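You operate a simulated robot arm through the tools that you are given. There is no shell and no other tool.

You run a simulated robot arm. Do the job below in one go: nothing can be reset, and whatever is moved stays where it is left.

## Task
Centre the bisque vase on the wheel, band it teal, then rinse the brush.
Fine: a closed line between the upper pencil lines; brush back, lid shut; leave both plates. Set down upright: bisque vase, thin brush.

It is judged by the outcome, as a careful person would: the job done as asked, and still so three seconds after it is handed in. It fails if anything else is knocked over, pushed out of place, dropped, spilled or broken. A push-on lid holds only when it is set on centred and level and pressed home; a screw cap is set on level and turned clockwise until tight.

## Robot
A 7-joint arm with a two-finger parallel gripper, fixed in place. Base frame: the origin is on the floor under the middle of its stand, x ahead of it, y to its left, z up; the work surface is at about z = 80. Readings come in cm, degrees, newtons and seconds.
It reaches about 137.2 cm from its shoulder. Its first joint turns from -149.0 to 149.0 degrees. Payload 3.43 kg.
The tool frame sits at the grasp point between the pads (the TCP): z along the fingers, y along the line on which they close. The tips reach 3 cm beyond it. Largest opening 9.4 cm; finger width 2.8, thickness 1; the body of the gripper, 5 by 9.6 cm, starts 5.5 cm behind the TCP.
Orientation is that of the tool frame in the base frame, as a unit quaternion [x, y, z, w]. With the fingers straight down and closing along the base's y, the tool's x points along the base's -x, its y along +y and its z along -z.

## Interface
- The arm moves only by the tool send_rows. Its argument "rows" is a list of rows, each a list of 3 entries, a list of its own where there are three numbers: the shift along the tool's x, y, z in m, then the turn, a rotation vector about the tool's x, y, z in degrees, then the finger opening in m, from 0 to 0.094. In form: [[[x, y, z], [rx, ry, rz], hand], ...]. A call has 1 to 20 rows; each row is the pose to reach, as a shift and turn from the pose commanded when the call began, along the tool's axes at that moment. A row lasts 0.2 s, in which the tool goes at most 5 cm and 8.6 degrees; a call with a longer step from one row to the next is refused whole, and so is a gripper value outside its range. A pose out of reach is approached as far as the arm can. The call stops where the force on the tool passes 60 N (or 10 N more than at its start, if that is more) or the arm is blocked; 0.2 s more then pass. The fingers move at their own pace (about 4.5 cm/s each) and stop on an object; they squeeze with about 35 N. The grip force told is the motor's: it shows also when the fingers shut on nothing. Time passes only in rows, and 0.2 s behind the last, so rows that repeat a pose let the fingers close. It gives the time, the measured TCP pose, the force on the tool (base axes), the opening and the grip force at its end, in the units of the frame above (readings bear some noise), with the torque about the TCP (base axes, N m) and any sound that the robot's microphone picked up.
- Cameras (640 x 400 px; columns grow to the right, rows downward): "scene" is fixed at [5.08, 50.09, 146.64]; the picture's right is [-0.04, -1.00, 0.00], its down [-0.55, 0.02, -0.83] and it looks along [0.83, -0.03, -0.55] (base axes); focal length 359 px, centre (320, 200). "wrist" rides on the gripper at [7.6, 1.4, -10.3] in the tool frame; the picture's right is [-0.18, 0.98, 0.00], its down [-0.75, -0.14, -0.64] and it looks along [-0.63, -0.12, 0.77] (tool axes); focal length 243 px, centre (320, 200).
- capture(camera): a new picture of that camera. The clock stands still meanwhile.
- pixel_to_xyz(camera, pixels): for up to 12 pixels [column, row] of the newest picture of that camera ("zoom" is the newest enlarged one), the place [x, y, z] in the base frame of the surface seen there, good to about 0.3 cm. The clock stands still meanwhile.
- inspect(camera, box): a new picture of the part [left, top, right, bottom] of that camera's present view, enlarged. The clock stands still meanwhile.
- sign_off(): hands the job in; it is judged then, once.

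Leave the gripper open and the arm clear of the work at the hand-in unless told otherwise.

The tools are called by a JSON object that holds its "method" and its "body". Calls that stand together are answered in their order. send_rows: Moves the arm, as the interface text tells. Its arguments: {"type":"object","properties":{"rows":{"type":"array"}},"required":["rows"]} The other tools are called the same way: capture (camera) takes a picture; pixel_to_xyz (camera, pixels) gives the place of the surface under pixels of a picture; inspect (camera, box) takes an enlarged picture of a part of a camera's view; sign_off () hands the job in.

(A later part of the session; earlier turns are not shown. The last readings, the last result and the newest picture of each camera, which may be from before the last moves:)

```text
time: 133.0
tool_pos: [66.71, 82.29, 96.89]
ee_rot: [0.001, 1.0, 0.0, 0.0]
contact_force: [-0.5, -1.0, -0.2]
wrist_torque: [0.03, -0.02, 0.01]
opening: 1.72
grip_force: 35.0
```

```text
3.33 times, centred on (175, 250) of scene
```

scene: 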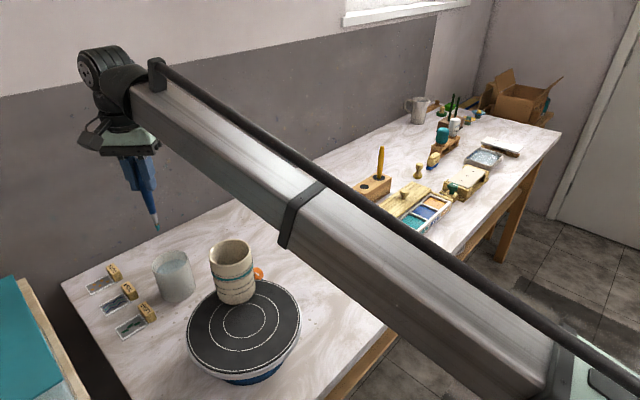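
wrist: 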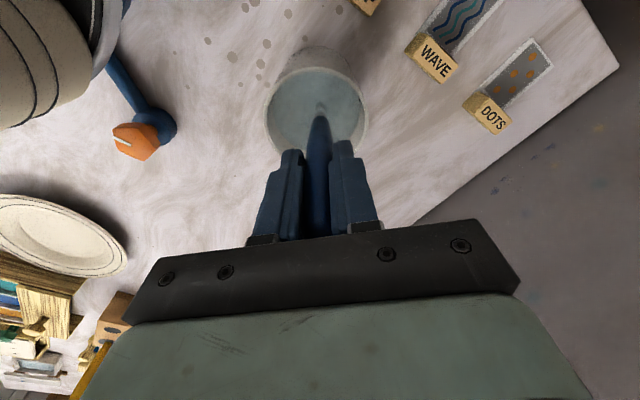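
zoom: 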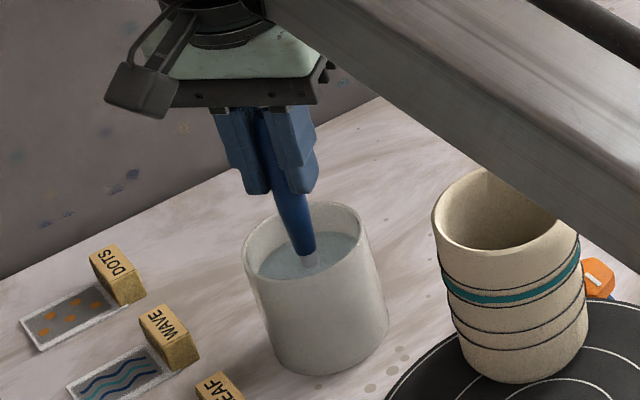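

The bristles are in the water. I swirl two gentle circles of 1.2 cm radius, staying clear of the cup's wall.

{"method": "send_rows", "body": {"rows": [[[0.012, 0, 0], [0, 0, 0], 0.005], [[0.0085, 0.0085, 0], [0, 0, 0], 0.005], [[0, 0.012, 0], [0, 0, 0], 0.005], [[-0.0085, 0.0085, 0], [0, 0, 0], 0.005], [[-0.012, 0, 0], [0, 0, 0], 0.005], [[-0.0085, -0.0085, 0], [0, 0, 0], 0.005], [[0, -0.012, 0], [0, 0, 0], 0.005], [[0.0085, -0.0085, 0], [0, 0, 0], 0.005], [[0.012, 0, 0.004], [0, 0, 0], 0.005], [[0.0085, 0.0085, 0.004], [0, 0, 0], 0.005], [[0, 0.012, 0.004], [0, 0, 0], 0.005], [[-0.0085, 0.0085, 0.004], [0, 0, 0], 0.005], [[-0.012, 0, 0], [0, 0, 0], 0.005], [[-0.0085, -0.0085, 0], [0, 0, 0], 0.005], [[0, -0.012, 0], [0, 0, 0], 0.005], [[0.0085, -0.0085, 0], [0, 0, 0], 0.005], [[0, 0, 0], [0, 0, 0], 0.005], [[0, 0, 0], [0, 0, 0], 0.005]]}}

{"method": "send_rows", "body": {"rows": [[[0, 0, -0.01], [0, 0, 0], 0.005], [[0, 0, -0.02], [0, 0, 0], 0.005], [[0, 0, -0.03], [0, 0, 0], 0.005], [[0, 0, -0.04], [0, 0, 0], 0.005], [[0, 0, -0.06], [0, 0, 0], 0.005], [[0, 0, -0.08], [0, 0, 0], 0.005], [[0, 0, -0.11], [0, 0, 0], 0.005], [[0, 0, -0.15], [0, 0, 0], 0.005], [[0, 0, -0.15], [0, 0, 0], 0.005]]}}

{"method": "inspect", "body": {"camera": "scene", "box": [140, 200, 210, 310]}}

{"method": "capture", "body": {"camera": "wrist"}}

```text
time: 136.8
tool_pos: [66.79, 82.23, 96.97]
ee_rot: [0.0, 1.0, 0.001, 0.0]
contact_force: [-0.1, 0.1, 0.2]
wrist_torque: [-0.01, -0.01, 0.02]
opening: 1.69
grip_force: 34.6
```

```text
time: 138.8
tool_pos: [66.8, 82.3, 111.92]
ee_rot: [0.0, 1.0, -0.001, 0.0]
contact_force: [0.7, -0.8, 0.1]
wrist_torque: [0.03, 0.02, -0.02]
opening: 1.76
grip_force: 34.4
```

```text
3.64 times, centred on (175, 255) of scene
```

zoom: 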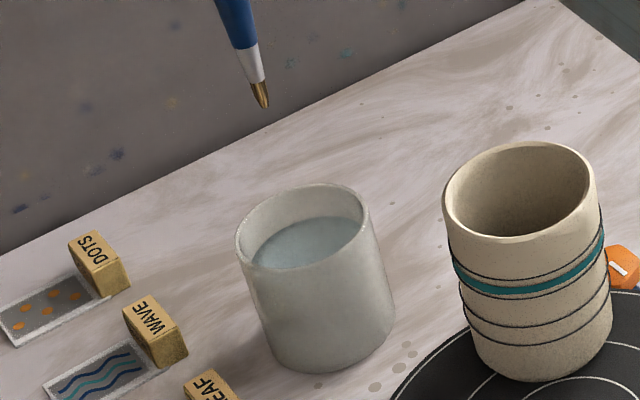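

```text
taken
```

wrist: 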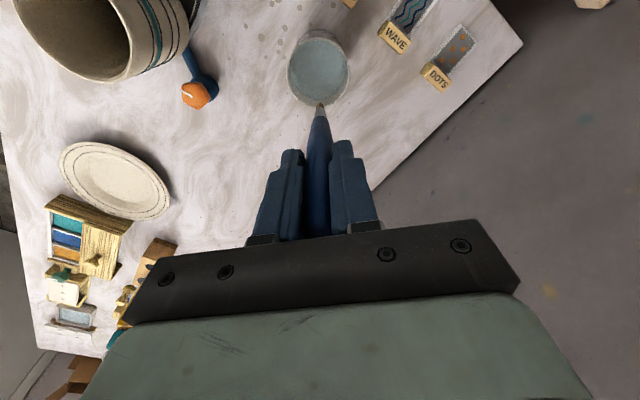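

The bristles are clean brown again. Now I carry the brush back to its hole at (102.8, 32.3), staying high.

{"method": "send_rows", "body": {"rows": [[[-0.0257, -0.0357, -0.005], [0, 0, 0], 0.005], [[-0.0514, -0.0714, -0.01], [0, 0, 0], 0.005], [[-0.0771, -0.1071, -0.015], [0, 0, 0], 0.005], [[-0.1029, -0.1429, -0.015], [0, 0, 0], 0.005], [[-0.1286, -0.1786, -0.015], [0, 0, 0], 0.005], [[-0.1543, -0.2143, -0.015], [0, 0, 0], 0.005], [[-0.18, -0.25, -0.015], [0, 0, 0], 0.005], [[-0.2057, -0.2857, -0.015], [0, 0, 0], 0.005], [[-0.2314, -0.3214, -0.015], [0, 0, 0], 0.005], [[-0.2571, -0.3571, -0.015], [0, 0, 0], 0.005], [[-0.2829, -0.3929, -0.015], [0, 0, 0], 0.005], [[-0.3086, -0.4286, -0.015], [0, 0, 0], 0.005], [[-0.3343, -0.4643, -0.015], [0, 0, 0], 0.005], [[-0.36, -0.5, -0.015], [0, 0, 0], 0.005], [[-0.36, -0.5, -0.015], [0, 0, 0], 0.005]]}}

{"method": "capture", "body": {"camera": "wrist"}}

{"method": "capture", "body": {"camera": "scene"}}

```text
time: 142.0
tool_pos: [102.95, 32.16, 113.47]
ee_rot: [0.001, 1.0, 0.0, 0.0]
contact_force: [0.2, 0.5, 0.7]
wrist_torque: [0.01, 0.02, -0.04]
opening: 1.7
grip_force: 35.1
```

```text
taken
```

wrist: 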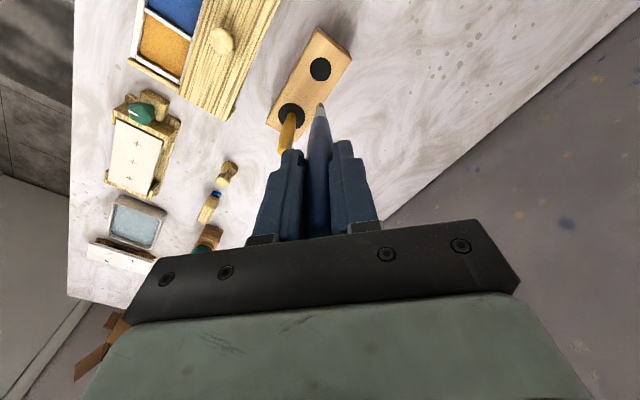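

```text
taken
```

scene: 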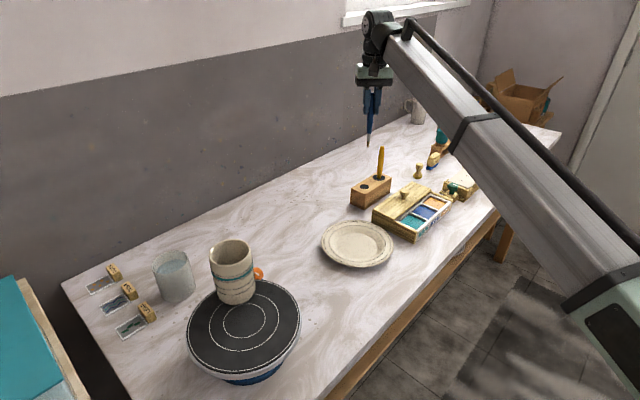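

Hole and brush are in view. I take two more readings to average out the noise before lowering, and check the band from the clear scene view.

{"method": "send_rows", "body": {"rows": [[[0, 0, 0], [0, 0, 0], 0.005]]}}

{"method": "send_rows", "body": {"rows": [[[0, 0, 0], [0, 0, 0], 0.005]]}}

{"method": "send_rows", "body": {"rows": [[[0, 0, 0], [0, 0, 0], 0.005]]}}

{"method": "inspect", "body": {"camera": "scene", "box": [190, 230, 275, 310]}}

{"method": "inspect", "body": {"camera": "wrist", "box": [270, 40, 370, 140]}}

```text
time: 142.4
tool_pos: [102.88, 32.04, 113.35]
ee_rot: [0.0, 1.0, 0.0, 0.0]
contact_force: [-0.6, 0.1, 0.9]
wrist_torque: [0.01, 0.01, -0.01]
opening: 1.71
grip_force: 35.2
```

```text
time: 142.8
tool_pos: [102.89, 32.11, 113.42]
ee_rot: [0.0, 1.0, -0.001, 0.0]
contact_force: [-0.4, 1.6, 0.4]
wrist_torque: [0.0, 0.01, 0.01]
opening: 1.71
grip_force: 35.1
```

```text
time: 143.2
tool_pos: [102.9, 32.08, 113.38]
ee_rot: [0.0, 1.0, -0.001, -0.001]
contact_force: [-0.4, -0.2, -0.8]
wrist_torque: [0.01, -0.01, 0.0]
opening: 1.72
grip_force: 34.5
```

```text
5.00 times, centred on (232, 270) of scene
```

zoom: 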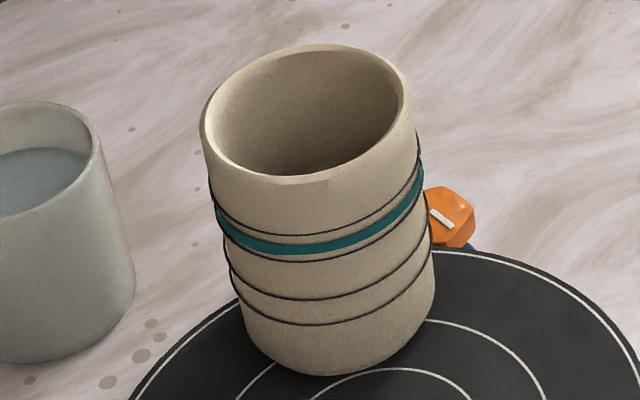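

```text
4.00 times, centred on (320, 90) of wrist
```

zoom: 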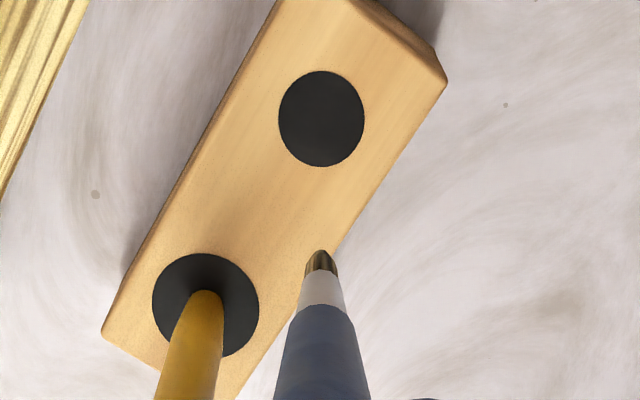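

{"method": "pixel_to_xyz", "body": {"camera": "zoom", "pixels": [[281, 118], [361, 118], [321, 73], [321, 164], [292, 85], [351, 85], [292, 152], [351, 152], [321, 118]]}}

{"method": "pixel_to_xyz", "body": {"camera": "zoom", "pixels": [[281, 118], [361, 118], [321, 73], [321, 164], [292, 85], [351, 85], [292, 152], [351, 152], [321, 118]]}}

```text
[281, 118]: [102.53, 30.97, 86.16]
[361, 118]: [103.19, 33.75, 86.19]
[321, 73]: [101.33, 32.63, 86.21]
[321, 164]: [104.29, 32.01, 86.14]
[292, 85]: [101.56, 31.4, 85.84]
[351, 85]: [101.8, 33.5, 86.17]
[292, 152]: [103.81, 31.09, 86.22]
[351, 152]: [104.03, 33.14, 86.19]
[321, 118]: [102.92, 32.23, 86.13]
```

```text
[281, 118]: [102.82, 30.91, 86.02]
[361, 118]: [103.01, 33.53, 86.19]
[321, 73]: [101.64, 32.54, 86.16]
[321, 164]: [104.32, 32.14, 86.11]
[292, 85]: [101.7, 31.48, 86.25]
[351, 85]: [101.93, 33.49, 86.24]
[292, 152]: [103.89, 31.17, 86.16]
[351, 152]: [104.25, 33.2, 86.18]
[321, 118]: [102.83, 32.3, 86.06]
```

The hole centre is (102.88, 32.3). I correct by 2 mm in y and lower the brush into it, slowly at the end.

{"method": "send_rows", "body": {"rows": [[[0.0003, 0.002, 0.03], [0, 0, 0], 0.005], [[0.0003, 0.002, 0.065], [0, 0, 0], 0.005], [[0.0003, 0.002, 0.1], [0, 0, 0], 0.005], [[0.0003, 0.002, 0.125], [0, 0, 0], 0.005], [[0.0003, 0.002, 0.14], [0, 0, 0], 0.005], [[0.0003, 0.002, 0.15], [0, 0, 0], 0.005], [[0.0003, 0.002, 0.16], [0, 0, 0], 0.005], [[0.0003, 0.002, 0.17], [0, 0, 0], 0.005]]}}

{"method": "inspect", "body": {"camera": "scene", "box": [330, 110, 420, 220]}}

{"method": "capture", "body": {"camera": "wrist"}}

```text
time: 145.0
tool_pos: [102.64, 32.44, 96.45]
ee_rot: [0.0, 1.0, 0.0, 0.001]
contact_force: [-0.1, 0.3, -0.5]
wrist_torque: [0.01, 0.0, 0.02]
opening: 1.72
grip_force: 34.6
```

```text
3.64 times, centred on (375, 165) of scene
```

zoom: 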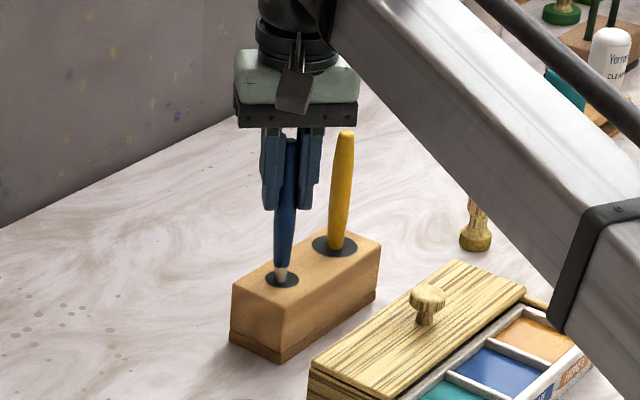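

```text
taken
```

wrist: 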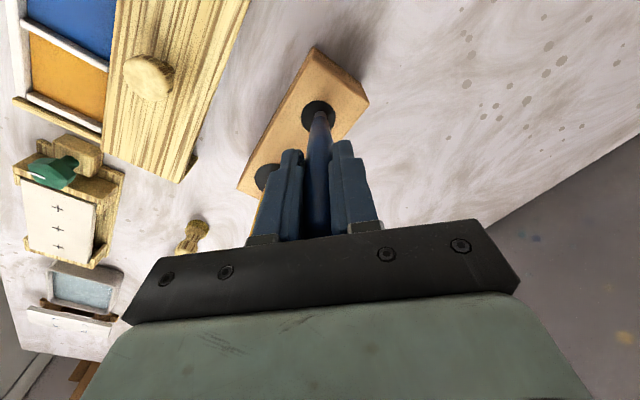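

It is entering the hole. I lower the remaining 2.8 cm in small steps, watching the force.

{"method": "send_rows", "body": {"rows": [[[0, 0, 0.008], [0, 0, 0], 0.005], [[0, 0, 0.016], [0, 0, 0], 0.005], [[0, 0, 0.022], [0, 0, 0], 0.005], [[0, 0, 0.025], [0, 0, 0], 0.005], [[0, 0, 0.025], [0, 0, 0], 0.005]]}}

{"method": "send_rows", "body": {"rows": [[[0, 0, 0.0015], [0, 0, 0], 0.005], [[0, 0, 0.0025], [0, 0, 0], 0.005]]}}

{"method": "send_rows", "body": {"rows": [[[0, 0, 0.001], [0, 0, 0], 0.005], [[0, 0, 0.001], [0, 0, 0], 0.005]]}}

```text
time: 146.2
tool_pos: [102.64, 32.41, 93.89]
ee_rot: [0.0, 1.0, 0.0, 0.0]
contact_force: [0.0, 0.8, 0.1]
wrist_torque: [-0.03, -0.03, -0.01]
opening: 1.71
grip_force: 35.3
```

```text
time: 146.8
tool_pos: [102.76, 32.35, 93.72]
ee_rot: [0.0, 1.0, 0.0, 0.001]
contact_force: [0.1, 1.2, 11.2]
wrist_torque: [0.05, -0.09, 0.01]
opening: 1.71
grip_force: 34.8
```

```text
time: 147.4
tool_pos: [102.77, 32.39, 93.93]
ee_rot: [0.0, 1.0, 0.0, 0.001]
contact_force: [0.8, 0.5, 27.6]
wrist_torque: [0.03, -0.19, -0.02]
opening: 1.7
grip_force: 35.2
```

The brush has reached the bottom (27 N upward). I ease back 1.5 mm, then open the fingers.

{"method": "send_rows", "body": {"rows": [[[0, 0, -0.0015], [0, 0, 0], 0.005], [[0, 0, -0.0015], [0, 0, 0], 0.02], [[0, 0, -0.0015], [0, 0, 0], 0.035], [[0, 0, -0.0015], [0, 0, 0], 0.05], [[0, 0, -0.0015], [0, 0, 0], 0.05]]}}

{"method": "capture", "body": {"camera": "wrist"}}

{"method": "inspect", "body": {"camera": "scene", "box": [330, 110, 420, 220]}}

```text
time: 148.6
tool_pos: [102.8, 32.31, 93.79]
ee_rot: [0.0, 1.0, 0.0, 0.001]
contact_force: [-0.5, -0.1, 0.6]
wrist_torque: [-0.01, -0.01, -0.01]
opening: 4.99
grip_force: 0.1
```

```text
taken
```

wrist: 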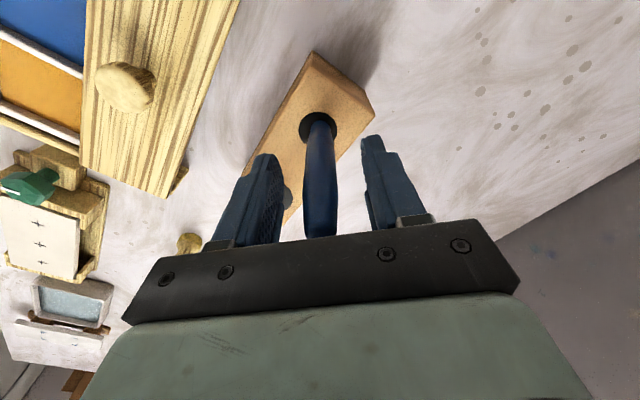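

```text
3.64 times, centred on (375, 165) of scene
```

zoom: 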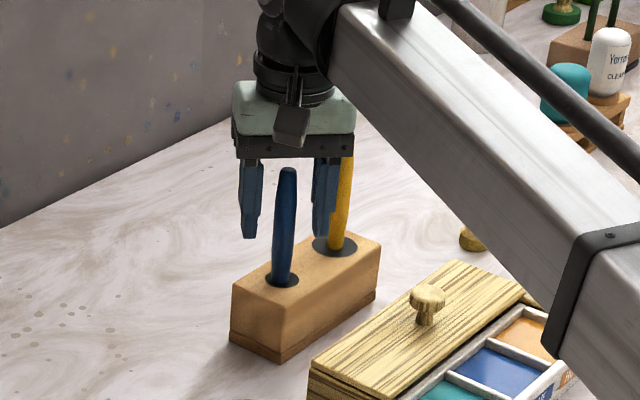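

The brush stands upright in its hole. I rise straight up.

{"method": "send_rows", "body": {"rows": [[[0, 0, -0.02], [0, 0, 0], 0.05], [[0, 0, -0.05], [0, 0, 0], 0.05], [[0, 0, -0.09], [0, 0, 0], 0.05], [[0, 0, -0.13], [0, 0, 0], 0.05], [[0, 0, -0.17], [0, 0, 0], 0.05], [[0, 0, -0.19], [0, 0, 0], 0.05]]}}

{"method": "capture", "body": {"camera": "wrist"}}

{"method": "inspect", "body": {"camera": "scene", "box": [340, 130, 460, 250]}}

```text
time: 150.0
tool_pos: [102.68, 32.5, 112.86]
ee_rot: [0.0, 1.0, 0.0, 0.0]
contact_force: [0.8, -0.7, -0.3]
wrist_torque: [0.02, -0.03, -0.02]
opening: 4.99
grip_force: 0.0
```

```text
taken
```

wrist: 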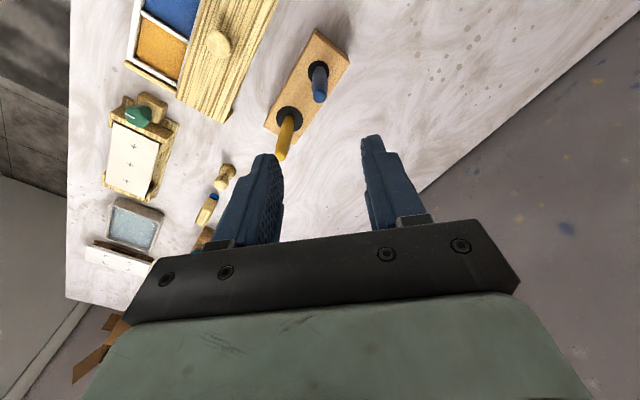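

```text
3.33 times, centred on (400, 190) of scene
```

zoom: 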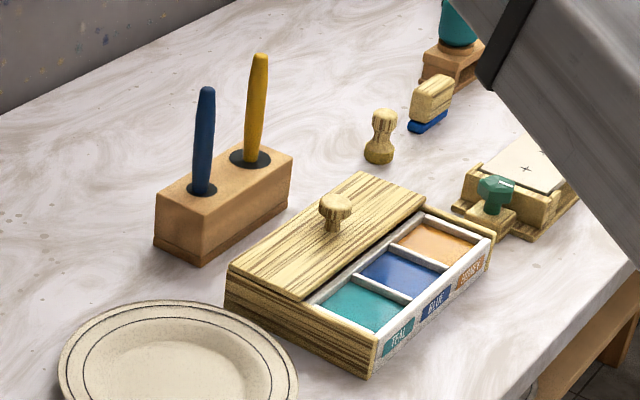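

The blue brush is back, standing like before. Now I re-centre the vase without touching the paint, by gripping it from inside. I go above it at (57.5, 65.55) with the fingers nearly closed.

{"method": "send_rows", "body": {"rows": [[[0.0348, 0.0255, 0], [0, 0, 0], 0.05], [[0.0695, 0.051, 0], [0, 0, 0], 0.04], [[0.1043, 0.0765, 0], [0, 0, 0], 0.03], [[0.1391, 0.102, 0], [0, 0, 0], 0.02], [[0.1738, 0.1275, 0], [0, 0, 0], 0.02], [[0.2086, 0.153, 0], [0, 0, 0], 0.02], [[0.2434, 0.1785, 0], [0, 0, 0], 0.02], [[0.2782, 0.204, 0], [0, 0, 0], 0.02], [[0.3129, 0.2295, 0], [0, 0, 0], 0.02], [[0.3477, 0.255, 0], [0, 0, 0], 0.02], [[0.3825, 0.2805, 0], [0, 0, 0], 0.02], [[0.4172, 0.306, 0.005], [0, 0, 0], 0.02], [[0.452, 0.3315, 0.009], [0, 0, 0], 0.02], [[0.452, 0.3315, 0.009], [0, 0, 0], 0.02]]}}

{"method": "capture", "body": {"camera": "wrist"}}

{"method": "inspect", "body": {"camera": "wrist", "box": [220, 0, 420, 170]}}

```text
time: 153.0
tool_pos: [57.48, 65.67, 111.77]
ee_rot: [-0.001, 1.0, 0.0, 0.001]
contact_force: [-0.1, 0.4, -1.4]
wrist_torque: [-0.02, 0.01, -0.01]
opening: 2.0
grip_force: 0.1
```

```text
taken
```

wrist: 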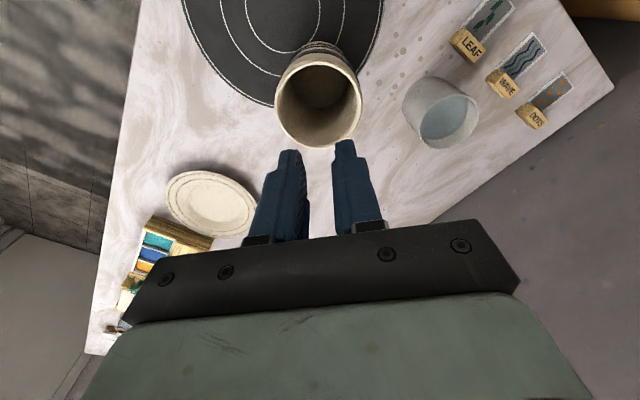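

```text
2.35 times, centred on (320, 85) of wrist
```

zoom: 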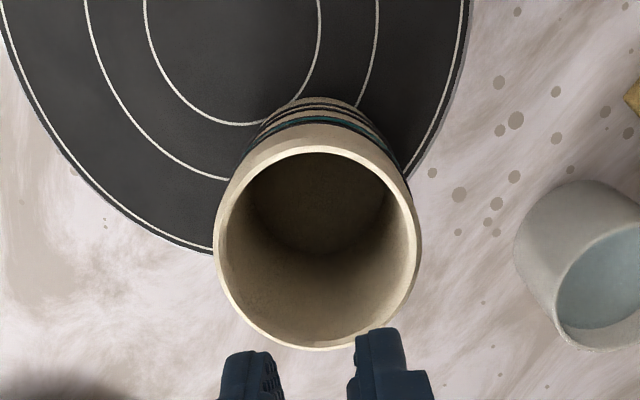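

{"method": "pixel_to_xyz", "body": {"camera": "zoom", "pixels": [[217, 252], [417, 245], [316, 149], [312, 346], [245, 180], [388, 177], [245, 318], [225, 215], [408, 210], [320, 200]]}}

{"method": "pixel_to_xyz", "body": {"camera": "zoom", "pixels": [[217, 252], [417, 245], [316, 149], [312, 346], [245, 180], [388, 177], [245, 318], [225, 215], [408, 210], [320, 200]]}}

```text
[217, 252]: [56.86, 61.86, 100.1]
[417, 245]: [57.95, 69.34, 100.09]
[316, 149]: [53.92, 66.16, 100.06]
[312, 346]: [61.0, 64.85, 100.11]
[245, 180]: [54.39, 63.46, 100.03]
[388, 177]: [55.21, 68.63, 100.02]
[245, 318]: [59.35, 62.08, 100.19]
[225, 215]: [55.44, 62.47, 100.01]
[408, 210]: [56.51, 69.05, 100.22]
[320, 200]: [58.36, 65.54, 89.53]
```

```text
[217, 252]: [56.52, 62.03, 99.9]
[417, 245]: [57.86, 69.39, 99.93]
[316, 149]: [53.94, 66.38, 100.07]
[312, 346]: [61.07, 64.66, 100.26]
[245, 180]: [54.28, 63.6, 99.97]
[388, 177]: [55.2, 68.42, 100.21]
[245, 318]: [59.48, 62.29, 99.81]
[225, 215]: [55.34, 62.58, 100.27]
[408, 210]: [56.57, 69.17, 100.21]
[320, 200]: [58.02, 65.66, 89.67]
```

Centre confirmed at about (57.47, 65.6), right under the hand. I lower the nearly closed fingers into the vase.

{"method": "send_rows", "body": {"rows": [[[0, -0.0005, 0.03], [0, 0, 0], 0.02], [[0, -0.0005, 0.06], [0, 0, 0], 0.02], [[0, -0.0005, 0.085], [0, 0, 0], 0.02], [[0, -0.0005, 0.105], [0, 0, 0], 0.02], [[0, -0.0005, 0.125], [0, 0, 0], 0.02], [[0, -0.0005, 0.14], [0, 0, 0], 0.02], [[0, -0.0005, 0.15], [0, 0, 0], 0.02], [[0, -0.0005, 0.15], [0, 0, 0], 0.02]]}}

{"method": "capture", "body": {"camera": "wrist"}}

{"method": "inspect", "body": {"camera": "scene", "box": [180, 190, 300, 320]}}

```text
time: 154.8
tool_pos: [57.45, 65.37, 96.9]
ee_rot: [0.0, 1.0, 0.0, 0.0]
contact_force: [0.5, 0.0, 1.2]
wrist_torque: [0.02, 0.05, -0.01]
opening: 2.03
grip_force: 0.0
```

```text
taken
```

wrist: 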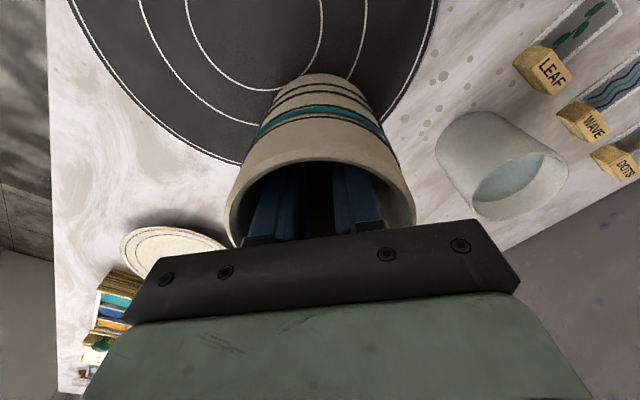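

```text
3.08 times, centred on (240, 255) of scene
```

zoom: 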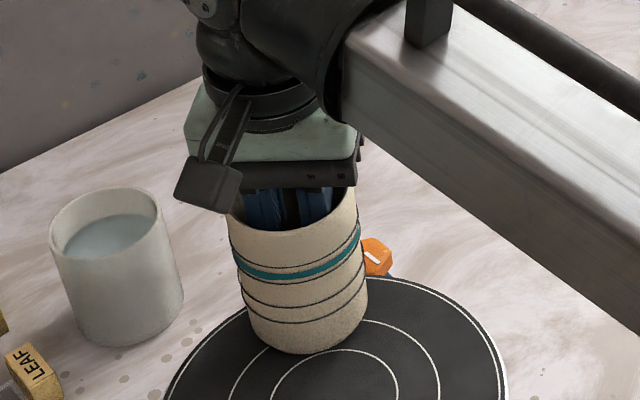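

Fingers are inside, free of the walls. I open them gently until they press on the inner wall.

{"method": "send_rows", "body": {"rows": [[[0, 0, 0], [0, 0, 0], 0.03], [[0, 0, 0], [0, 0, 0], 0.036], [[0, 0, 0], [0, 0, 0], 0.04], [[0, 0, 0], [0, 0, 0], 0.043], [[0, 0, 0], [0, 0, 0], 0.046]]}}

{"method": "send_rows", "body": {"rows": [[[0, 0, 0], [0, 0, 0], 0.05], [[0, 0, 0], [0, 0, 0], 0.054], [[0, 0, 0], [0, 0, 0], 0.056], [[0, 0, 0], [0, 0, 0], 0.056]]}}

```text
time: 156.0
tool_pos: [57.55, 65.5, 96.78]
ee_rot: [0.0, 1.0, -0.002, 0.001]
contact_force: [-0.5, -0.3, -1.7]
wrist_torque: [-0.02, 0.0, -0.02]
opening: 2.91
grip_force: 0.1
```

```text
time: 157.0
tool_pos: [57.59, 65.4, 96.72]
ee_rot: [0.0, 1.0, -0.001, -0.001]
contact_force: [0.0, 0.9, -1.8]
wrist_torque: [0.04, 0.05, 0.0]
opening: 2.92
grip_force: 0.2
```

The fingers stopped at 2.92 cm against the inner wall, pushing outward. I lift a few millimetres and check that the vase comes along.

{"method": "send_rows", "body": {"rows": [[[0, 0, -0.002], [0, 0, 0], 0.056], [[0, 0, -0.004], [0, 0, 0], 0.056], [[0, 0, -0.006], [0, 0, 0], 0.056], [[0, 0, -0.006], [0, 0, 0], 0.056]]}}

{"method": "inspect", "body": {"camera": "scene", "box": [190, 230, 280, 320]}}

{"method": "capture", "body": {"camera": "wrist"}}

```text
time: 158.0
tool_pos: [57.6, 65.41, 97.42]
ee_rot: [0.001, 1.0, -0.001, -0.001]
contact_force: [-0.5, 0.0, -2.7]
wrist_torque: [-0.02, -0.01, -0.01]
opening: 2.94
grip_force: 0.1
```

```text
4.44 times, centred on (235, 275) of scene
```

zoom: 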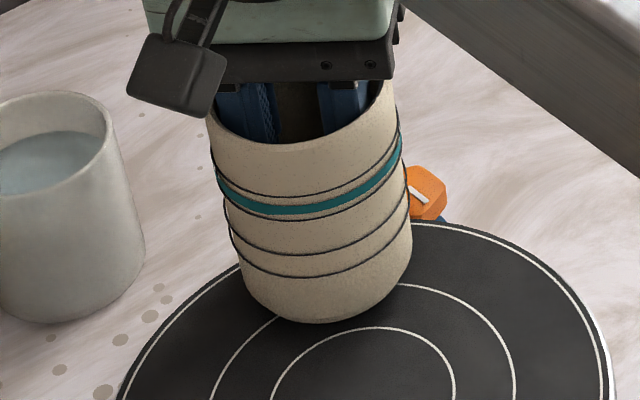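

```text
taken
```

wrist: 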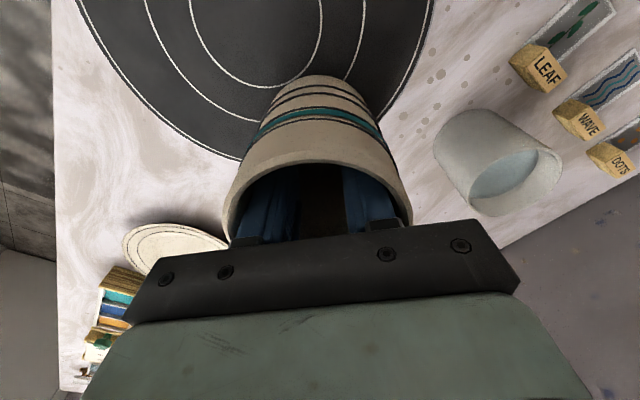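

The weight is mostly on the hand (−2.7 N). I lift 1 cm more and check that it really comes up.

{"method": "send_rows", "body": {"rows": [[[0, 0, -0.003], [0, 0, 0], 0.056], [[0, 0, -0.006], [0, 0, 0], 0.056], [[0, 0, -0.01], [0, 0, 0], 0.056], [[0, 0, -0.01], [0, 0, 0], 0.056]]}}

{"method": "capture", "body": {"camera": "scene"}}

{"method": "inspect", "body": {"camera": "scene", "box": [190, 230, 280, 320]}}

{"method": "capture", "body": {"camera": "wrist"}}

```text
time: 159.0
tool_pos: [57.53, 65.57, 98.47]
ee_rot: [-0.001, 1.0, 0.0, -0.001]
contact_force: [0.0, -0.6, -2.7]
wrist_torque: [-0.01, 0.01, 0.01]
opening: 2.97
grip_force: 0.1
```

```text
taken
```

scene: 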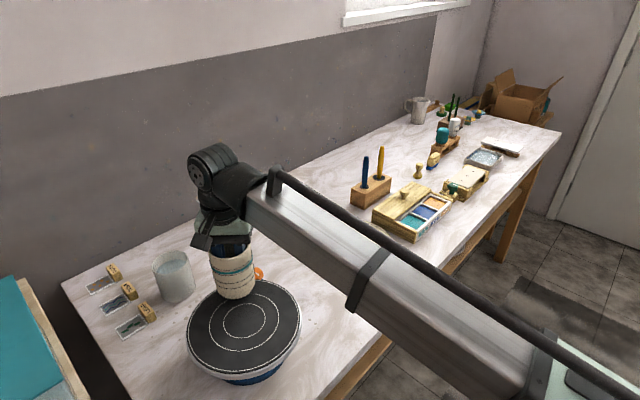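

```text
4.44 times, centred on (235, 275) of scene
```

zoom: 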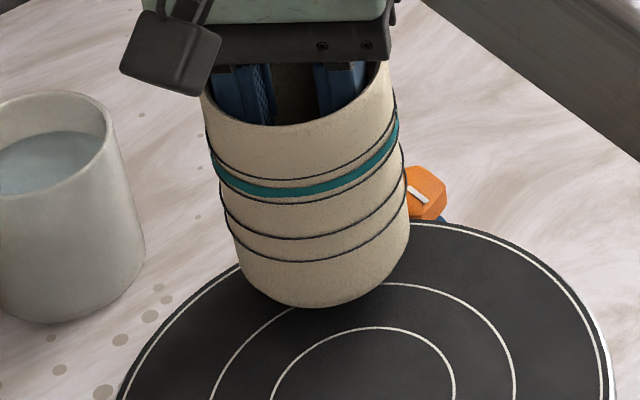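

```text
taken
```

wrist: 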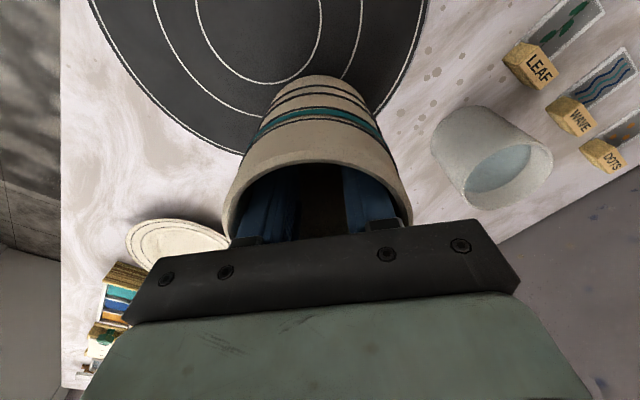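

The vase hangs from the fingers, clear of the wheel. I carry it 7.8 cm back to the wheel's centre (50.15, 63.05), keeping it low.

{"method": "send_rows", "body": {"rows": [[[0.0123, -0.004, -0.001], [0, 0, 0], 0.056], [[0.0246, -0.008, -0.002], [0, 0, 0], 0.056], [[0.037, -0.012, -0.002], [0, 0, 0], 0.056], [[0.0493, -0.016, -0.002], [0, 0, 0], 0.056], [[0.0616, -0.02, -0.002], [0, 0, 0], 0.056], [[0.0739, -0.024, -0.002], [0, 0, 0], 0.056], [[0.0739, -0.024, -0.002], [0, 0, 0], 0.056]]}}

{"method": "capture", "body": {"camera": "wrist"}}

{"method": "inspect", "body": {"camera": "scene", "box": [185, 240, 305, 370]}}

```text
time: 160.6
tool_pos: [50.14, 63.15, 98.64]
ee_rot: [0.0, 1.0, 0.0, 0.001]
contact_force: [-0.4, 0.1, -3.2]
wrist_torque: [0.0, -0.03, -0.04]
opening: 2.96
grip_force: 0.1
```

```text
taken
```

wrist: 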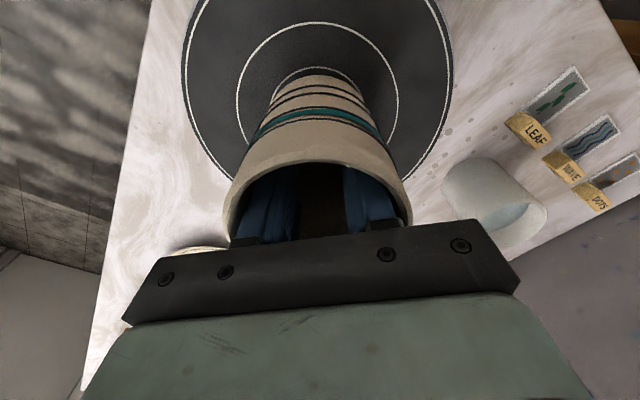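

```text
3.08 times, centred on (245, 305) of scene
```

zoom: 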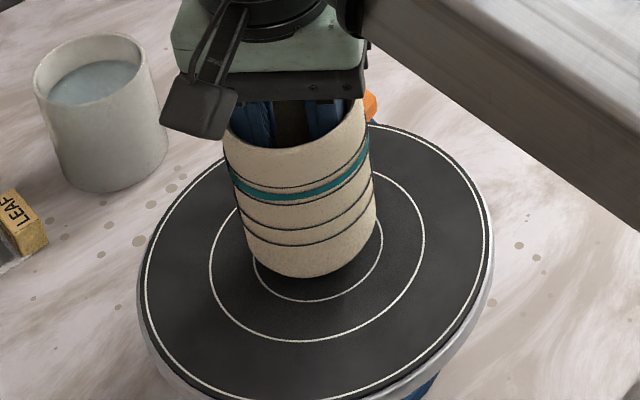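

Hovering over the centre ring. While it is held, I turn it a quarter turn clockwise so the scene camera can see its hidden sides.

{"method": "send_rows", "body": {"rows": [[[0, 0, 0], [0, 0, 5], 0.056], [[0, 0, 0], [0, 0, 12], 0.056], [[0, 0, 0], [0, 0, 19], 0.056], [[0, 0, 0], [0, 0, 26], 0.056], [[0, 0, 0], [0, 0, 33], 0.056], [[0, 0, 0], [0, 0, 40], 0.056], [[0, 0, 0], [0, 0, 47], 0.056], [[0, 0, 0], [0, 0, 54], 0.056], [[0, 0, 0], [0, 0, 61], 0.056], [[0, 0, 0], [0, 0, 68], 0.056], [[0, 0, 0], [0, 0, 75], 0.056], [[0, 0, 0], [0, 0, 82], 0.056], [[0, 0, 0], [0, 0, 87], 0.056], [[0, 0, 0], [0, 0, 90], 0.056], [[0, 0, 0], [0, 0, 90], 0.056]]}}

{"method": "capture", "body": {"camera": "scene"}}

{"method": "inspect", "body": {"camera": "scene", "box": [200, 250, 290, 340]}}

```text
time: 163.8
tool_pos: [50.1, 63.15, 98.58]
ee_rot: [0.707, 0.707, -0.001, 0.001]
contact_force: [0.6, -1.4, -2.8]
wrist_torque: [-0.01, 0.0, 0.0]
opening: 2.96
grip_force: 0.0
```

```text
taken
```

scene: 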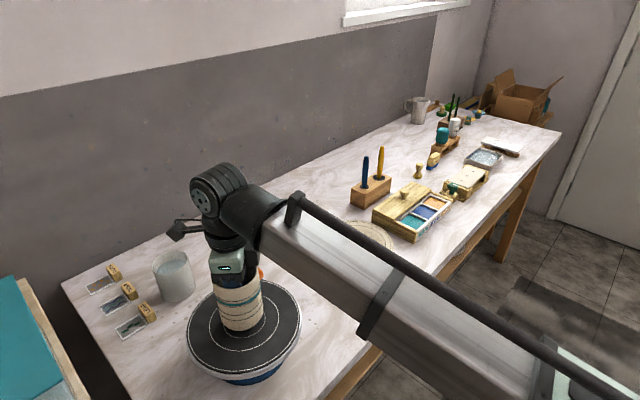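

```text
4.44 times, centred on (245, 295) of scene
```

zoom: 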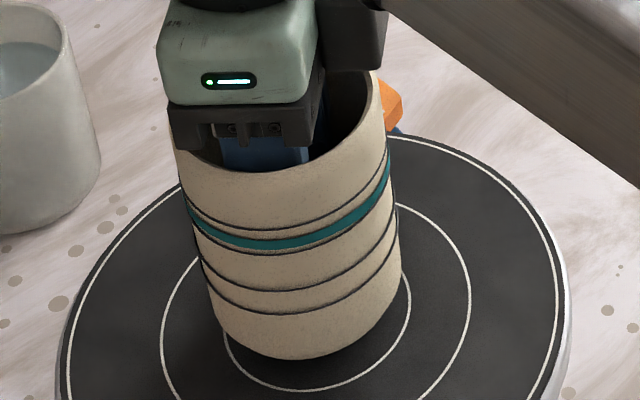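

This half is fully banded too. A closer look for gaps or overlap with the pencil lines:

{"method": "inspect", "body": {"camera": "scene", "box": [225, 275, 275, 315]}}

```text
10.00 times, centred on (250, 295) of scene
```

zoom: 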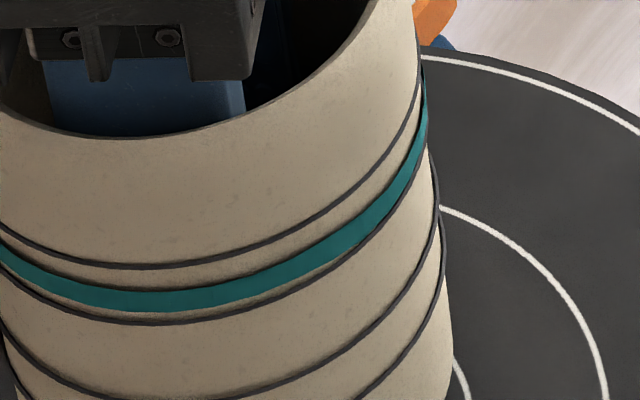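

The band is clean between the lines all round. Now I lower the vase to just above the wheel and compare its foot with the inner ring.

{"method": "send_rows", "body": {"rows": [[[0, 0, 0.005], [0, 0, 0], 0.056], [[0, 0, 0.01], [0, 0, 0], 0.056], [[0, 0, 0.014], [0, 0, 0], 0.056], [[0, 0, 0.014], [0, 0, 0], 0.056]]}}

{"method": "capture", "body": {"camera": "wrist"}}

{"method": "inspect", "body": {"camera": "scene", "box": [205, 300, 285, 350]}}

```text
time: 164.8
tool_pos: [50.18, 63.05, 97.23]
ee_rot: [0.708, 0.707, 0.0, 0.0]
contact_force: [0.7, 0.4, -3.0]
wrist_torque: [0.0, 0.0, -0.01]
opening: 2.93
grip_force: 0.0
```

```text
taken
```

wrist: 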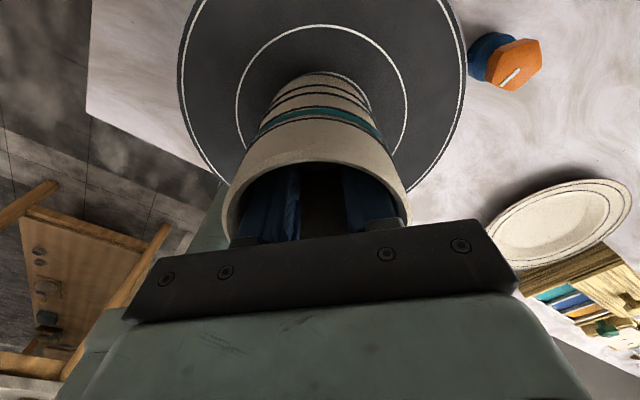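

```text
8.00 times, centred on (245, 325) of scene
```

zoom: 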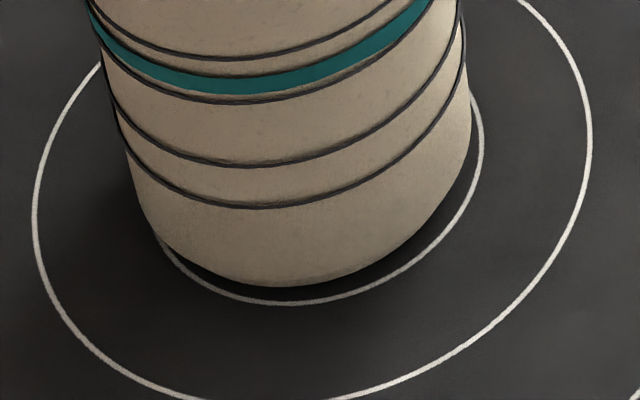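

The foot sits evenly over the inner ring. I lower the last few millimetres in small steps until the weight comes off.

{"method": "send_rows", "body": {"rows": [[[0, 0, 0.0015], [0, 0, 0], 0.056], [[0, 0, 0.003], [0, 0, 0], 0.056], [[0, 0, 0.003], [0, 0, 0], 0.056]]}}

{"method": "send_rows", "body": {"rows": [[[0, 0, 0.0005], [0, 0, 0], 0.056], [[0, 0, 0.0005], [0, 0, 0], 0.056]]}}

{"method": "send_rows", "body": {"rows": [[[0, 0, 0.0005], [0, 0, 0], 0.056], [[0, 0, 0.0005], [0, 0, 0], 0.056]]}}

```text
time: 165.6
tool_pos: [50.17, 63.14, 96.88]
ee_rot: [0.707, 0.707, 0.001, 0.0]
contact_force: [-0.4, 0.3, -3.6]
wrist_torque: [0.01, -0.01, -0.01]
opening: 2.97
grip_force: 0.1
```

```text
time: 166.2
tool_pos: [50.19, 62.96, 96.9]
ee_rot: [0.707, 0.707, 0.0, 0.001]
contact_force: [0.1, -0.9, -3.5]
wrist_torque: [0.0, -0.01, 0.01]
opening: 2.96
grip_force: 0.1
```

```text
time: 166.8
tool_pos: [50.09, 63.04, 97.0]
ee_rot: [0.707, 0.707, -0.001, -0.001]
contact_force: [-0.8, -1.1, 3.7]
wrist_torque: [0.09, -0.02, 0.06]
opening: 3.0
grip_force: 0.0
```

Contact (+3.7 N). I close the fingers away from the inner wall and then rise out straight up.

{"method": "send_rows", "body": {"rows": [[[0, 0, -0.0005], [0, 0, 0], 0.028], [[0, 0, -0.0005], [0, 0, 0], 0.024], [[0, 0, -0.0005], [0, 0, 0], 0.02], [[0, 0, -0.0005], [0, 0, 0], 0.02]]}}

{"method": "send_rows", "body": {"rows": [[[0, 0, -0.01], [0, 0, 0], 0.02], [[0, 0, -0.025], [0, 0, 0], 0.02], [[0, 0, -0.045], [0, 0, 0], 0.02], [[0, 0, -0.07], [0, 0, 0], 0.02], [[0, 0, -0.1], [0, 0, 0], 0.02], [[0, 0, -0.13], [0, 0, 0], 0.02], [[0, 0, -0.15], [0, 0, 0], 0.02]]}}

{"method": "capture", "body": {"camera": "wrist"}}

{"method": "capture", "body": {"camera": "scene"}}

```text
time: 167.8
tool_pos: [50.09, 63.17, 96.94]
ee_rot: [0.707, 0.707, 0.0, 0.0]
contact_force: [-0.4, 0.6, -0.7]
wrist_torque: [0.01, 0.03, 0.02]
opening: 1.99
grip_force: 0.1
```

```text
time: 169.4
tool_pos: [50.27, 63.22, 111.79]
ee_rot: [0.707, 0.707, -0.001, 0.001]
contact_force: [0.1, -0.2, 0.1]
wrist_torque: [0.0, -0.01, 0.02]
opening: 2.02
grip_force: 0.1
```

```text
taken
```

wrist: 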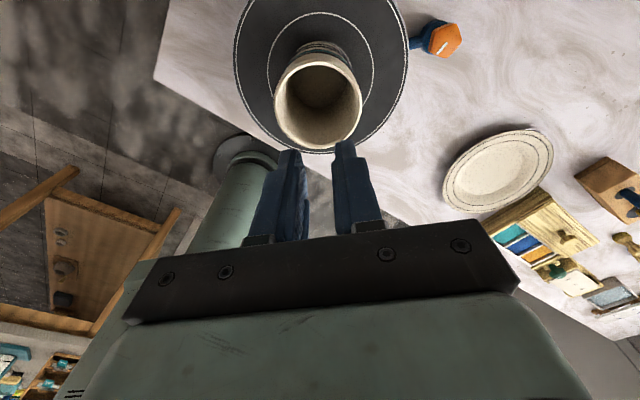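

```text
taken
```

scene: 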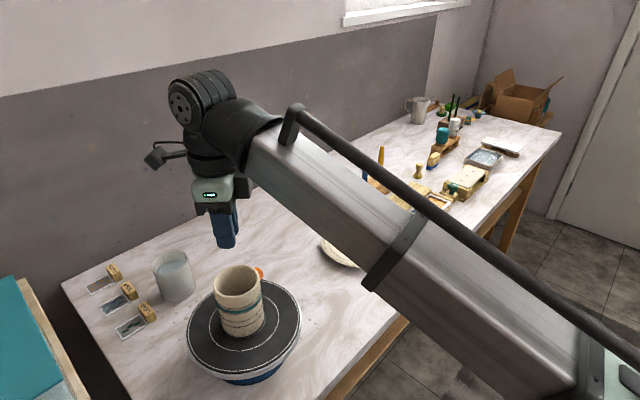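

The vase stands again on the wheel. I measure rim and ring points to check the centring.

{"method": "inspect", "body": {"camera": "wrist", "box": [225, 0, 415, 160]}}

{"method": "inspect", "body": {"camera": "scene", "box": [185, 255, 305, 385]}}

```text
2.50 times, centred on (320, 80) of wrist
```

zoom: 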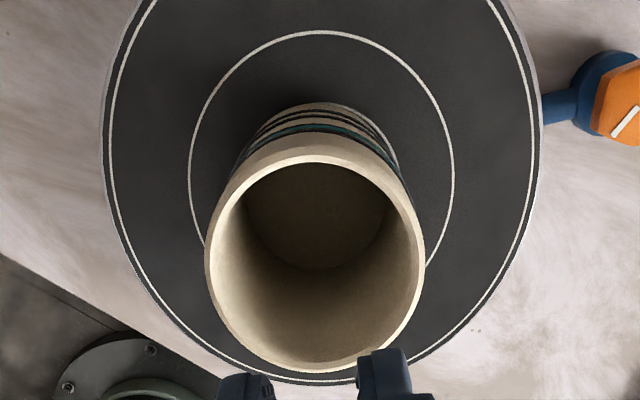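

```text
3.08 times, centred on (245, 320) of scene
```

zoom: 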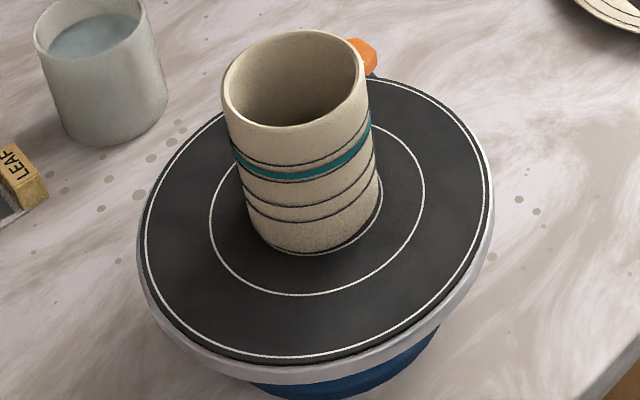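

{"method": "pixel_to_xyz", "body": {"camera": "wrist", "pixels": [[275, 106], [361.4, 104.8], [318.4, 64], [316.8, 147], [286, 78], [351.2, 76.8], [284.8, 134], [267.2, 64], [373.2, 64], [320, 12.8], [236, 50], [403.5, 45]]}}

{"method": "pixel_to_xyz", "body": {"camera": "wrist", "pixels": [[275, 106], [361.4, 104.8], [318.4, 64], [316.8, 147], [286, 78], [351.2, 76.8], [284.8, 134], [267.2, 64], [373.2, 64], [320, 12.8], [236, 50], [403.5, 45]]}}

{"method": "inspect", "body": {"camera": "scene", "box": [212, 310, 284, 355]}}

```text
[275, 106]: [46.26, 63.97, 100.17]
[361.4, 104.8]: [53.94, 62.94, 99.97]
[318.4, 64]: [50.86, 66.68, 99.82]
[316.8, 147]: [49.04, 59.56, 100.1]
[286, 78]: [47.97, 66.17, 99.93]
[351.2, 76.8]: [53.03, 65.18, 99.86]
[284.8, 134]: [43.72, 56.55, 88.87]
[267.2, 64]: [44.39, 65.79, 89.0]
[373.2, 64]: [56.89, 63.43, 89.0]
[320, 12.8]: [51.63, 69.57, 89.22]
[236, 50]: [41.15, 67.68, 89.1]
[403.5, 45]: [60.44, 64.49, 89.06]
```

```text
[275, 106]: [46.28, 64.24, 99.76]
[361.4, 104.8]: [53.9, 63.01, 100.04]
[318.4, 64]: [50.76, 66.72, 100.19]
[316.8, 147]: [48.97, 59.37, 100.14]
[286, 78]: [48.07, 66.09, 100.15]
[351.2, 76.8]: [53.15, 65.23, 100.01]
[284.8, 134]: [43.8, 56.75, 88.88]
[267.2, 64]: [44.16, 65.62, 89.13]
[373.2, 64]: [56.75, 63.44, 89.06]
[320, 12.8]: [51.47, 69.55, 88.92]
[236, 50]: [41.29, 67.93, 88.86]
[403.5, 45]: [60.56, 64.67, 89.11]
```

```text
8.89 times, centred on (248, 332) of scene
```

zoom: 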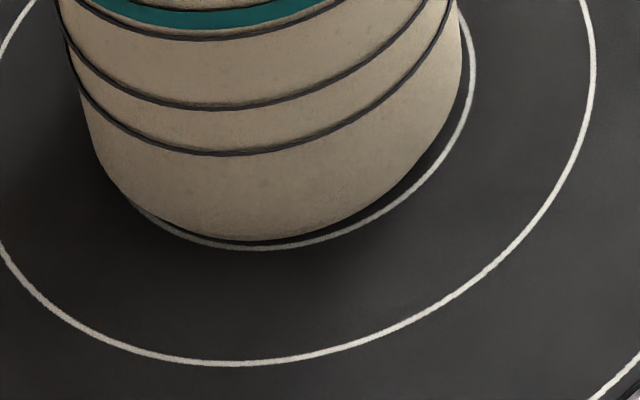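

The vase is back within ~1.5 mm of the wheel centre, upright and fully banded. Now I restore the wheel's brake knob to where it was: I move over it (66.85, 63.35) with the hand still at a quarter turn.

{"method": "send_rows", "body": {"rows": [[[0.0005, 0.042, 0], [0, 0, 0], 0.03], [[0.001, 0.084, 0], [0, 0, 0], 0.04], [[0.0015, 0.126, 0], [0, 0, 0], 0.05], [[0.0023, 0.167, 0], [0, 0, 0], 0.05], [[0.0023, 0.167, 0.04], [0, 0, 0], 0.05], [[0.0023, 0.167, 0.08], [0, 0, 0], 0.05], [[0.0023, 0.167, 0.12], [0, 0, 0], 0.05], [[0.0023, 0.167, 0.15], [0, 0, 0], 0.05], [[0.0023, 0.167, 0.18], [0, 0, 0], 0.05], [[0.0023, 0.167, 0.18], [0, 0, 0], 0.05]]}}

{"method": "capture", "body": {"camera": "wrist"}}

{"method": "capture", "body": {"camera": "scene"}}

```text
time: 171.6
tool_pos: [66.77, 63.31, 93.91]
ee_rot: [0.708, 0.707, 0.0, 0.001]
contact_force: [0.4, -0.5, 0.3]
wrist_torque: [-0.01, -0.01, -0.01]
opening: 4.99
grip_force: 0.0
```

```text
taken
```

wrist: 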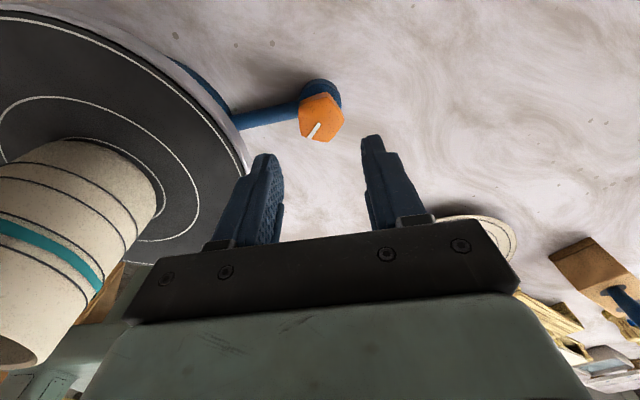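

```text
taken
```

scene: 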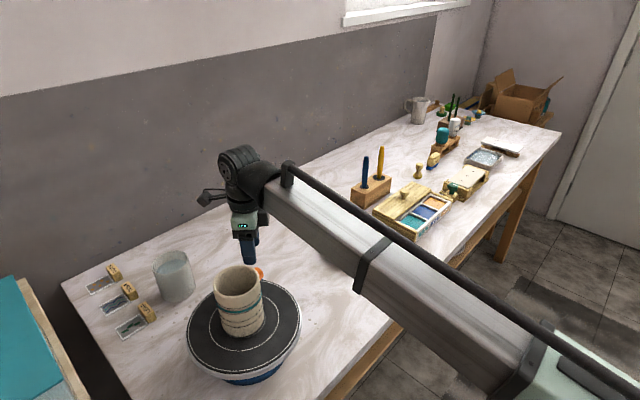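

The wheel's edge is left of the left finger with room. I lower the rest of the way around the knob.

{"method": "send_rows", "body": {"rows": [[[0, 0.0008, 0.02], [0, 0, 0], 0.05], [[0, 0.0008, 0.04], [0, 0, 0], 0.05], [[0, 0.0008, 0.055], [0, 0, 0], 0.05], [[0, 0.0008, 0.068], [0, 0, 0], 0.05], [[0, 0.0008, 0.075], [0, 0, 0], 0.05], [[0, 0.0008, 0.075], [0, 0, 0], 0.05]]}}

{"method": "capture", "body": {"camera": "wrist"}}

```text
time: 173.0
tool_pos: [66.78, 63.23, 86.35]
ee_rot: [0.707, 0.707, 0.001, 0.0]
contact_force: [0.3, -0.6, 0.1]
wrist_torque: [0.04, -0.02, -0.01]
opening: 4.98
grip_force: 0.1
```

```text
taken
```

wrist: 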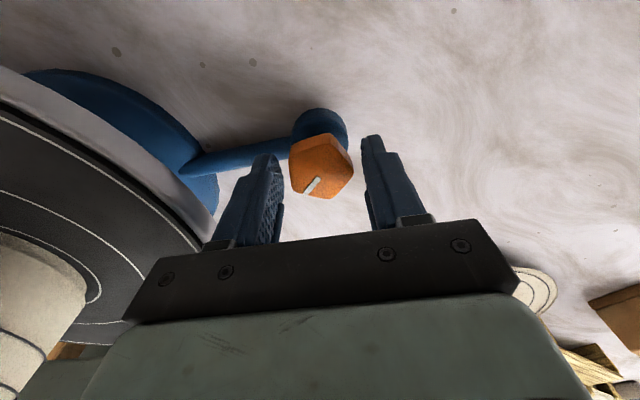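

The pointer has the same relation to my hand as at the first grip, so exactly a quarter turn back is needed. I close and turn 90° counter-clockwise.

{"method": "send_rows", "body": {"rows": [[[0, 0, 0], [0, 0, 0], 0.04], [[0, 0, 0], [0, 0, 0], 0.03], [[0, 0, 0], [0, 0, 0], 0.03], [[0, 0, 0], [0, 0, -7], 0.03], [[0, 0, 0], [0, 0, -14], 0.03], [[0, 0, 0], [0, 0, -21], 0.03], [[0, 0, 0], [0, 0, -28], 0.03], [[0, 0, 0], [0, 0, -35], 0.03], [[0, 0, 0], [0, 0, -42], 0.03], [[0, 0, 0], [0, 0, -49], 0.03], [[0, 0, 0], [0, 0, -56], 0.03], [[0, 0, 0], [0, 0, -63], 0.03], [[0, 0, 0], [0, 0, -70], 0.03], [[0, 0, 0], [0, 0, -77], 0.03], [[0, 0, 0], [0, 0, -84], 0.03], [[0, 0, 0], [0, 0, -90], 0.03], [[0, 0, 0], [0, 0, -90], 0.03]]}}

{"method": "capture", "body": {"camera": "wrist"}}

{"method": "inspect", "body": {"camera": "scene", "box": [185, 235, 305, 365]}}

```text
time: 176.6
tool_pos: [67.02, 63.32, 86.45]
ee_rot: [0.001, 1.0, -0.002, 0.0]
contact_force: [-7.3, -11.8, -13.6]
wrist_torque: [-0.28, 0.48, -0.79]
opening: 3.73
grip_force: 44.7
```

```text
taken
```

wrist: 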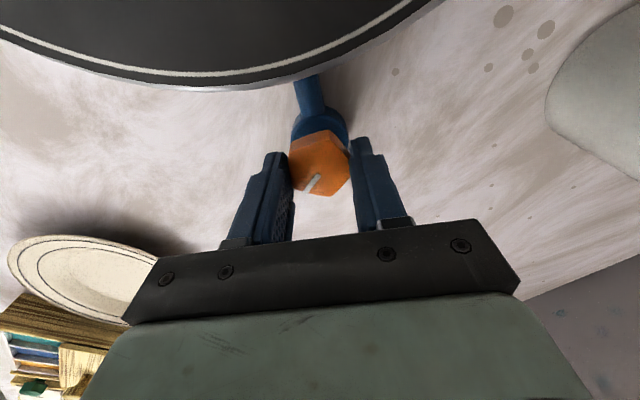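

```text
3.08 times, centred on (245, 300) of scene
```

zoom: 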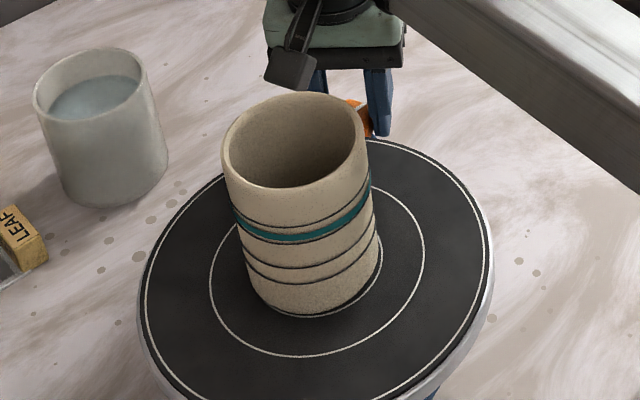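

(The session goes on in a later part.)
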